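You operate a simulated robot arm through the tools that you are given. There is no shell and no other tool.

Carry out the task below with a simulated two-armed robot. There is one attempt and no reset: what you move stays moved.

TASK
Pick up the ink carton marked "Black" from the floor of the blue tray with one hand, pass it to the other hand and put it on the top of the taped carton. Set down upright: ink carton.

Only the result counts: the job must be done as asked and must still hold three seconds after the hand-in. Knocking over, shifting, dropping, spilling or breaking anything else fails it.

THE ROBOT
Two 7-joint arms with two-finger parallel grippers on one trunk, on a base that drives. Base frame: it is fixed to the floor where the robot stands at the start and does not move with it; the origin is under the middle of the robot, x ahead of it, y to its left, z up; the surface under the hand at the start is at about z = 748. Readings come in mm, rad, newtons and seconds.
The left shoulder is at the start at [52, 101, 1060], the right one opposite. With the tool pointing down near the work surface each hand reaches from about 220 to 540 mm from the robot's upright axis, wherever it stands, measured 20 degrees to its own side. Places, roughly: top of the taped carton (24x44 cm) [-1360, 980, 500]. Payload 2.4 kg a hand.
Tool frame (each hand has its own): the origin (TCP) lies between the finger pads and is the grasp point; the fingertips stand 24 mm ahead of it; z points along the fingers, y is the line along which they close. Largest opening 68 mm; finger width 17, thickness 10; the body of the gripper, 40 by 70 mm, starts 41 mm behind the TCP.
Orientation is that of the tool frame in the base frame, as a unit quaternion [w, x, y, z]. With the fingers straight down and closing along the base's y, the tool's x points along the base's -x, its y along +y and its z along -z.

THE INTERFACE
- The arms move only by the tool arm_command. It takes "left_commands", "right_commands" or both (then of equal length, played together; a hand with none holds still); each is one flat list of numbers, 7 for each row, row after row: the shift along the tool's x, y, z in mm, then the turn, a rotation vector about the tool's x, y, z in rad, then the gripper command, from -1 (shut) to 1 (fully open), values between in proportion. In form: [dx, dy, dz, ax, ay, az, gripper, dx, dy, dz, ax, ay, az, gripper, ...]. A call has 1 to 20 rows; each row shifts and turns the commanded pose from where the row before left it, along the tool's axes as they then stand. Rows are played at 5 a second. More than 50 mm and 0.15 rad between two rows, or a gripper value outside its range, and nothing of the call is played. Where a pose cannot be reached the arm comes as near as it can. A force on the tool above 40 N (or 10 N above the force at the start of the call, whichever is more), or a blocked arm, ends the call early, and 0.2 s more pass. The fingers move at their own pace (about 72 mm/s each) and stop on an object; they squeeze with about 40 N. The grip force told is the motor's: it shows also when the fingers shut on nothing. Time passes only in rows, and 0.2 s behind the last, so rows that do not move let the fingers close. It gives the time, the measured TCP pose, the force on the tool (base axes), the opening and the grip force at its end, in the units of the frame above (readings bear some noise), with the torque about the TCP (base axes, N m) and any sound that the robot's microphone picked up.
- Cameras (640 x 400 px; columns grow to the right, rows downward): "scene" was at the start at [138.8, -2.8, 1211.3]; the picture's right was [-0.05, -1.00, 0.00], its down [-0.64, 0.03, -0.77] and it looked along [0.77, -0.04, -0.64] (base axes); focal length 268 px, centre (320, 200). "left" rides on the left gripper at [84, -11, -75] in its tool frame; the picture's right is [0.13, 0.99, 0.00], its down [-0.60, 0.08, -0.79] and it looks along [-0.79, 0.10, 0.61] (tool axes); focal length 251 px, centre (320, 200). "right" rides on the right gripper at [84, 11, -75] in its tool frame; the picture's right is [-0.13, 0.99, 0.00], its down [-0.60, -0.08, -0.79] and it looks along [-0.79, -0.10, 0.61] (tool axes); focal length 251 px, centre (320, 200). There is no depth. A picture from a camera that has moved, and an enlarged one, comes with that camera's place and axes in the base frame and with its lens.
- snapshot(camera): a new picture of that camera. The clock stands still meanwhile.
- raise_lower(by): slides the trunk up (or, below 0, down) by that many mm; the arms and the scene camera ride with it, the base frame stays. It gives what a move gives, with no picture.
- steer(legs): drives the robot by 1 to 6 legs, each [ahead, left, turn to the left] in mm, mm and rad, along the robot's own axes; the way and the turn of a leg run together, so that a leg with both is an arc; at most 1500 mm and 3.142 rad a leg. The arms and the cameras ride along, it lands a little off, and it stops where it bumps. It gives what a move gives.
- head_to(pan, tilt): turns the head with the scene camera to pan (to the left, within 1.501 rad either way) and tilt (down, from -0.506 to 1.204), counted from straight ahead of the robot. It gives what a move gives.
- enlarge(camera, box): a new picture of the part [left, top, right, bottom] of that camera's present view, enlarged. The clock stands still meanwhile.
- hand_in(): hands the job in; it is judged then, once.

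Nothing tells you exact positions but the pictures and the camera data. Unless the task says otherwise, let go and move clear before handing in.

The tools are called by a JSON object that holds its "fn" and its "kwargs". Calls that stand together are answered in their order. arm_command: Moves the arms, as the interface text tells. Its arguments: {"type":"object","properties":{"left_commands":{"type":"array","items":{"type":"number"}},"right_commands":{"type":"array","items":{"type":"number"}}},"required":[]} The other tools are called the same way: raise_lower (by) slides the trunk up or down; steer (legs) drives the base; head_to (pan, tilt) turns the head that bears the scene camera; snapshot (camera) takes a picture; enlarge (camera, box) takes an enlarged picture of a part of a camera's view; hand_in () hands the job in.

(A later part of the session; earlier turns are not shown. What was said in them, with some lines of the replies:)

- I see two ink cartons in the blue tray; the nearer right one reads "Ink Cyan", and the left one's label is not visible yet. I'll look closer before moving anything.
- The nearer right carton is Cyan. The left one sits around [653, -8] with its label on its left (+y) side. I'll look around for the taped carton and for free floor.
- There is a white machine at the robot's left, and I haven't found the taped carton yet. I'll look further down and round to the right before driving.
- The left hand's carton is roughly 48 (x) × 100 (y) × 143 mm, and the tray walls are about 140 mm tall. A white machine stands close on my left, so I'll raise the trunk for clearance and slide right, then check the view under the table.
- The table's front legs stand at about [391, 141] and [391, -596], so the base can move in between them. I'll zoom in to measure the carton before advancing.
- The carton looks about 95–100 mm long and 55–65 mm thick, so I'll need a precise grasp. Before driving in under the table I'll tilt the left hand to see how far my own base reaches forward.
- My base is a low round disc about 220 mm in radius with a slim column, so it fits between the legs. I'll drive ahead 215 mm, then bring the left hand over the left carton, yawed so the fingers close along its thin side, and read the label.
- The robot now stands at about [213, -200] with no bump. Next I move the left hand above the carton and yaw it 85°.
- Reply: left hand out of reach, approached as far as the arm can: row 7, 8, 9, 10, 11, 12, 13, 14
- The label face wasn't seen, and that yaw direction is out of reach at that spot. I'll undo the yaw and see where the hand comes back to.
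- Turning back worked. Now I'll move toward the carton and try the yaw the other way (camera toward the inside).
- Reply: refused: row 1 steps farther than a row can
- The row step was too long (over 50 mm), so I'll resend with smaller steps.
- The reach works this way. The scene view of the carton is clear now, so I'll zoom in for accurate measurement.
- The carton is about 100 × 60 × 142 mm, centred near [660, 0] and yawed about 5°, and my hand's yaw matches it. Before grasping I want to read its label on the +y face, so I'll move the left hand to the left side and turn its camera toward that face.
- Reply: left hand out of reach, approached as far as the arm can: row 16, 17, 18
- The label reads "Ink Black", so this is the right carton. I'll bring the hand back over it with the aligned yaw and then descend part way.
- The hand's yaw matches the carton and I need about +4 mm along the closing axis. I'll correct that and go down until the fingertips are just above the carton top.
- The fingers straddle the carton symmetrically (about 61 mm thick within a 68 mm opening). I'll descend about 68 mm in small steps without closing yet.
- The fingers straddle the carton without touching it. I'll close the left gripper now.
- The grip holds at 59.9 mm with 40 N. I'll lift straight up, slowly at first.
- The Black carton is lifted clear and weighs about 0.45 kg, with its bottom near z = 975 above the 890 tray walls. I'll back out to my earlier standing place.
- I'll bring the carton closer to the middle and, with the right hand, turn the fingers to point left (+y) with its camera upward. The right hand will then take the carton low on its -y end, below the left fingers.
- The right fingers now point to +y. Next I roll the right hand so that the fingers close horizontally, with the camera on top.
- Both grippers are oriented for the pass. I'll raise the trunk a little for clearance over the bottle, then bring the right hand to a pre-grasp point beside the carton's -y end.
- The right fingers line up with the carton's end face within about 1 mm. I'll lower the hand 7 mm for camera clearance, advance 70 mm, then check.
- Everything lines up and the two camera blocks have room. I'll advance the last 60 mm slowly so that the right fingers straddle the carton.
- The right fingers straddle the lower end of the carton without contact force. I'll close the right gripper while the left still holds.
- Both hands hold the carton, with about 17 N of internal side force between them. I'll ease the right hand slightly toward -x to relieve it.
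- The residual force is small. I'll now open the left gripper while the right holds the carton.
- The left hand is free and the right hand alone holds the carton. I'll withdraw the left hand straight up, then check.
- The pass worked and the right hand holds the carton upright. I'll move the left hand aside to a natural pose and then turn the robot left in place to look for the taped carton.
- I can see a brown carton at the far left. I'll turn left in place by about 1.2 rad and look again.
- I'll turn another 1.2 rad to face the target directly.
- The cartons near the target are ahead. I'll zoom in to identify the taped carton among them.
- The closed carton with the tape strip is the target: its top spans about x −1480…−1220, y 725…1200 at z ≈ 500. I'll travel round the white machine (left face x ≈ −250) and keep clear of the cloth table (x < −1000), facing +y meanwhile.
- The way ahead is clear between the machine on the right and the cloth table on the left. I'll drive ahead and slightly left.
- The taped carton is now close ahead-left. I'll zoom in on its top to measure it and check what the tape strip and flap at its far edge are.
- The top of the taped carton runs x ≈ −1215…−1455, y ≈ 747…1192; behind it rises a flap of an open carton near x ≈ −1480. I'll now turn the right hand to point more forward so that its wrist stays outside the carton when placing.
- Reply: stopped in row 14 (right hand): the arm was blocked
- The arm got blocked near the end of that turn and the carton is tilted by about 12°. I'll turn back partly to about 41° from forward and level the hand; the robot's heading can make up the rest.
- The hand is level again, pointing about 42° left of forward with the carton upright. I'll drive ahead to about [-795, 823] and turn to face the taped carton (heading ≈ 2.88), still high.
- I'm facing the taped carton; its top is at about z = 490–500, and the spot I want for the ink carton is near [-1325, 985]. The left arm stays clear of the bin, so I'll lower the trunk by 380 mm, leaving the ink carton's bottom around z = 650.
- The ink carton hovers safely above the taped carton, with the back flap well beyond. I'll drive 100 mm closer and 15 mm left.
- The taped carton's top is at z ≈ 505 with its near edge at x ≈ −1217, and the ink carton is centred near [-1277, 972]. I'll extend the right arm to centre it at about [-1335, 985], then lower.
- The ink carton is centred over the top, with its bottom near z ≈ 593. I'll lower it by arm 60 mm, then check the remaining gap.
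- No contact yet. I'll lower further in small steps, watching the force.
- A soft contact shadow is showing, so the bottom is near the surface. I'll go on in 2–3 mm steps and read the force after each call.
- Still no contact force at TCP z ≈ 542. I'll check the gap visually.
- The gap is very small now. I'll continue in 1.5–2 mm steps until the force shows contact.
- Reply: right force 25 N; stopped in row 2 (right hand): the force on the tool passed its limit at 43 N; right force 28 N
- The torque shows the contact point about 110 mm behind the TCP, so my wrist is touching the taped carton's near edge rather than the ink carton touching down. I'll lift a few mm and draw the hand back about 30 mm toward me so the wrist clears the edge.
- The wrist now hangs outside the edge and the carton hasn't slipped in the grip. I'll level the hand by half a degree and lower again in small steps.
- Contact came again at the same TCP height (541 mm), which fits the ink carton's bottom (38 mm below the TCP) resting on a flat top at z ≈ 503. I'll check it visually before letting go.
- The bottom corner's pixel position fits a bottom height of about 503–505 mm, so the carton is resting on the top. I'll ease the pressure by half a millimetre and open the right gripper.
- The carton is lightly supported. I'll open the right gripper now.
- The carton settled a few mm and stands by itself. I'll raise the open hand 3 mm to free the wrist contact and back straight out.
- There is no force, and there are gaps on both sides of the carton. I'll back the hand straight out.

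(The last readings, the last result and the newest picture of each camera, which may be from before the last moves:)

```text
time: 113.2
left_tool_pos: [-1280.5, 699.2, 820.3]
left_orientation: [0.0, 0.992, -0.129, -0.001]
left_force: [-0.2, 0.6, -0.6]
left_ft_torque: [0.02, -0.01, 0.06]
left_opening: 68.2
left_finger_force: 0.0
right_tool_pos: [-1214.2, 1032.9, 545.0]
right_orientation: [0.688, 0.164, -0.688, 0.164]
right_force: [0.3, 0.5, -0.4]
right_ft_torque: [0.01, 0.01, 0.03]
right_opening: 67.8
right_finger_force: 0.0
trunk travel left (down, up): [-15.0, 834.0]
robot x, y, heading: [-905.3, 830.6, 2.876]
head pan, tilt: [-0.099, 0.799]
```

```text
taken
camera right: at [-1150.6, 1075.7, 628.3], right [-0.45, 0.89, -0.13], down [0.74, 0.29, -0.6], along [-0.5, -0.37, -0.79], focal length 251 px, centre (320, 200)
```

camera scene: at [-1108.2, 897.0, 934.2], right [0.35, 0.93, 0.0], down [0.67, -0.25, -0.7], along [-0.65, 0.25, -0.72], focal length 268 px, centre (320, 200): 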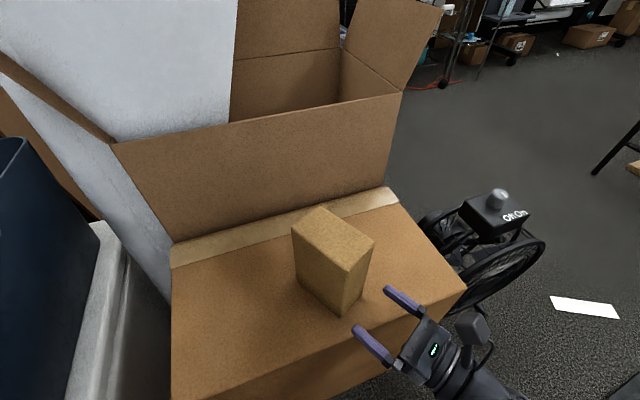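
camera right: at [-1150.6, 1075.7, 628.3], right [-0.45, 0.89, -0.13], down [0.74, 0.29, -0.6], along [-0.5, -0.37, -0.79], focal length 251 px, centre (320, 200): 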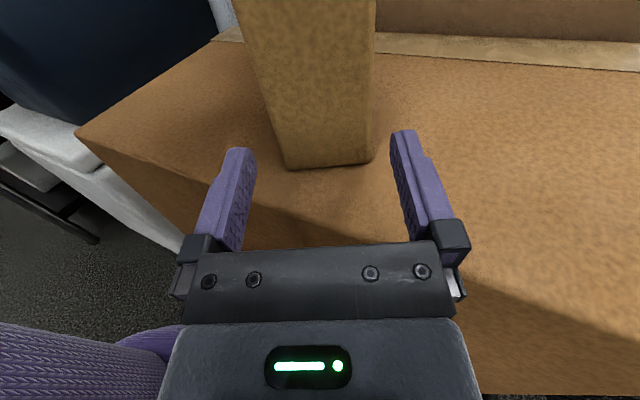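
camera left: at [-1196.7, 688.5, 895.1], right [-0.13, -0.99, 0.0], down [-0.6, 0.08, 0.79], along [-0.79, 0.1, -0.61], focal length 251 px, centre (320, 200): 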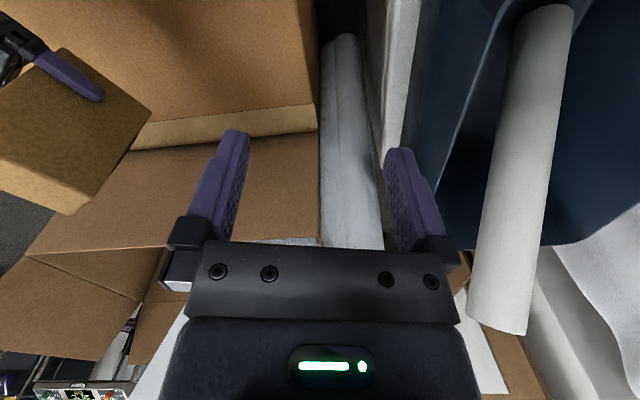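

The Black ink carton stands upright on the taped carton and the hand is clear. I'll raise the trunk a bit and drive back to be well clear, then make a final check.

{"fn": "raise_lower", "kwargs": {"by": 120}}

{"fn": "steer", "kwargs": {"legs": [[-220, 0, 0]]}}

{"fn": "snapshot", "kwargs": {"camera": "scene"}}

{"fn": "snapshot", "kwargs": {"camera": "left"}}

```text
time: 114.7
left_tool_pos: [-1280.7, 699.7, 940.9]
left_orientation: [-0.001, 0.992, -0.129, 0.0]
left_force: [-0.6, 0.5, -0.1]
left_ft_torque: [-0.02, 0.0, -0.01]
left_opening: 68.0
left_finger_force: 0.1
right_tool_pos: [-1214.0, 1032.6, 662.7]
right_orientation: [-0.687, -0.164, 0.688, -0.165]
right_force: [0.0, -1.1, 0.7]
right_ft_torque: [0.03, 0.02, 0.0]
right_opening: 67.8
right_finger_force: 0.0
trunk travel left (down, up): [-135.0, 714.0]
robot x, y, heading: [-903.0, 833.1, 2.874]
head pan, tilt: [-0.099, 0.799]
```

```text
time: 116.4
left_tool_pos: [-1072.2, 644.2, 941.0]
left_orientation: [0.0, 0.991, -0.131, -0.001]
left_force: [-0.5, -0.1, 0.2]
left_ft_torque: [-0.03, -0.03, -0.02]
left_opening: 68.1
left_finger_force: 0.0
right_tool_pos: [-1003.4, 975.6, 664.1]
right_orientation: [0.688, 0.163, -0.688, 0.163]
right_force: [-0.2, -0.6, 0.2]
right_ft_torque: [-0.01, 0.0, -0.01]
right_opening: 67.9
right_finger_force: 0.1
trunk travel left (down, up): [-135.0, 714.0]
robot x, y, heading: [-691.9, 773.0, 2.872]
head pan, tilt: [-0.099, 0.799]
```

```text
taken
camera scene: at [-858.7, 829.9, 1059.1], right [0.36, 0.93, 0.0], down [0.67, -0.26, -0.7], along [-0.65, 0.25, -0.72], focal length 268 px, centre (320, 200)
```

scene: 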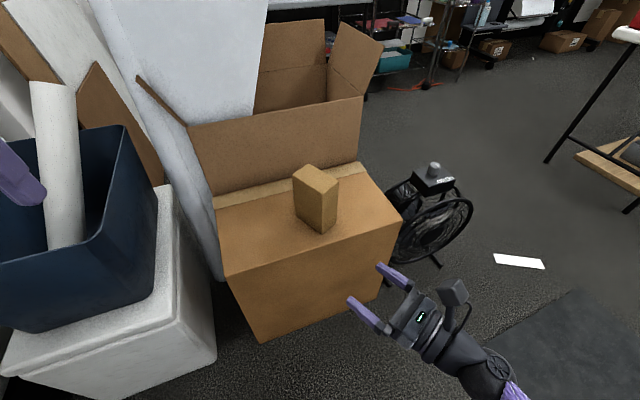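

```text
taken
camera left: at [-988.0, 632.7, 1015.1], right [-0.13, -0.99, 0.0], down [-0.6, 0.08, 0.79], along [-0.79, 0.1, -0.61], focal length 251 px, centre (320, 200)
```

left: 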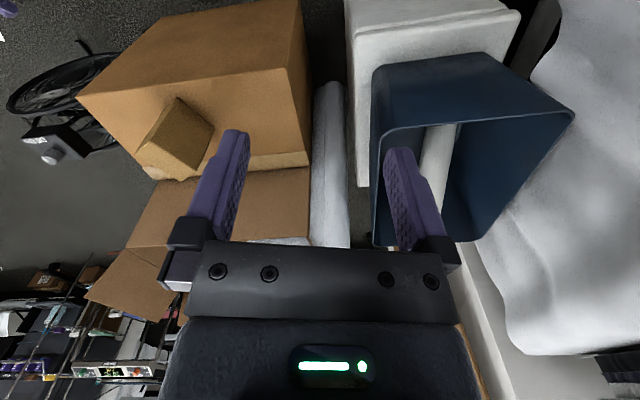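

The Black ink carton stands upright on the taped carton, both hands are empty and well clear, and nothing else looks moved. I'm handing the job in.

{"fn": "hand_in", "kwargs": {}}

```text
The job is handed in.
```

The ink carton marked "Black" now stands upright on top of the taped carton. I read its label before picking it up and have handed the job in; no verdict has come back yet.

- **Pick-up:** the left hand lifted it from the floor of the blue tray. The other carton in the tray, marked "Cyan", was not touched.
- **Pass:** the left hand gave it to the right hand in the air, and only then let go.
- **Placing:** while lowering it, my right wrist seemed to press on the taped carton's near edge, with up to about 43 N at one point. I backed off, shifted about 30 mm and set the ink carton down. It dropped a few millimetres when I released it and stayed upright.

In the last pictures nothing else looked moved. Both hands were open and well clear when I handed in.
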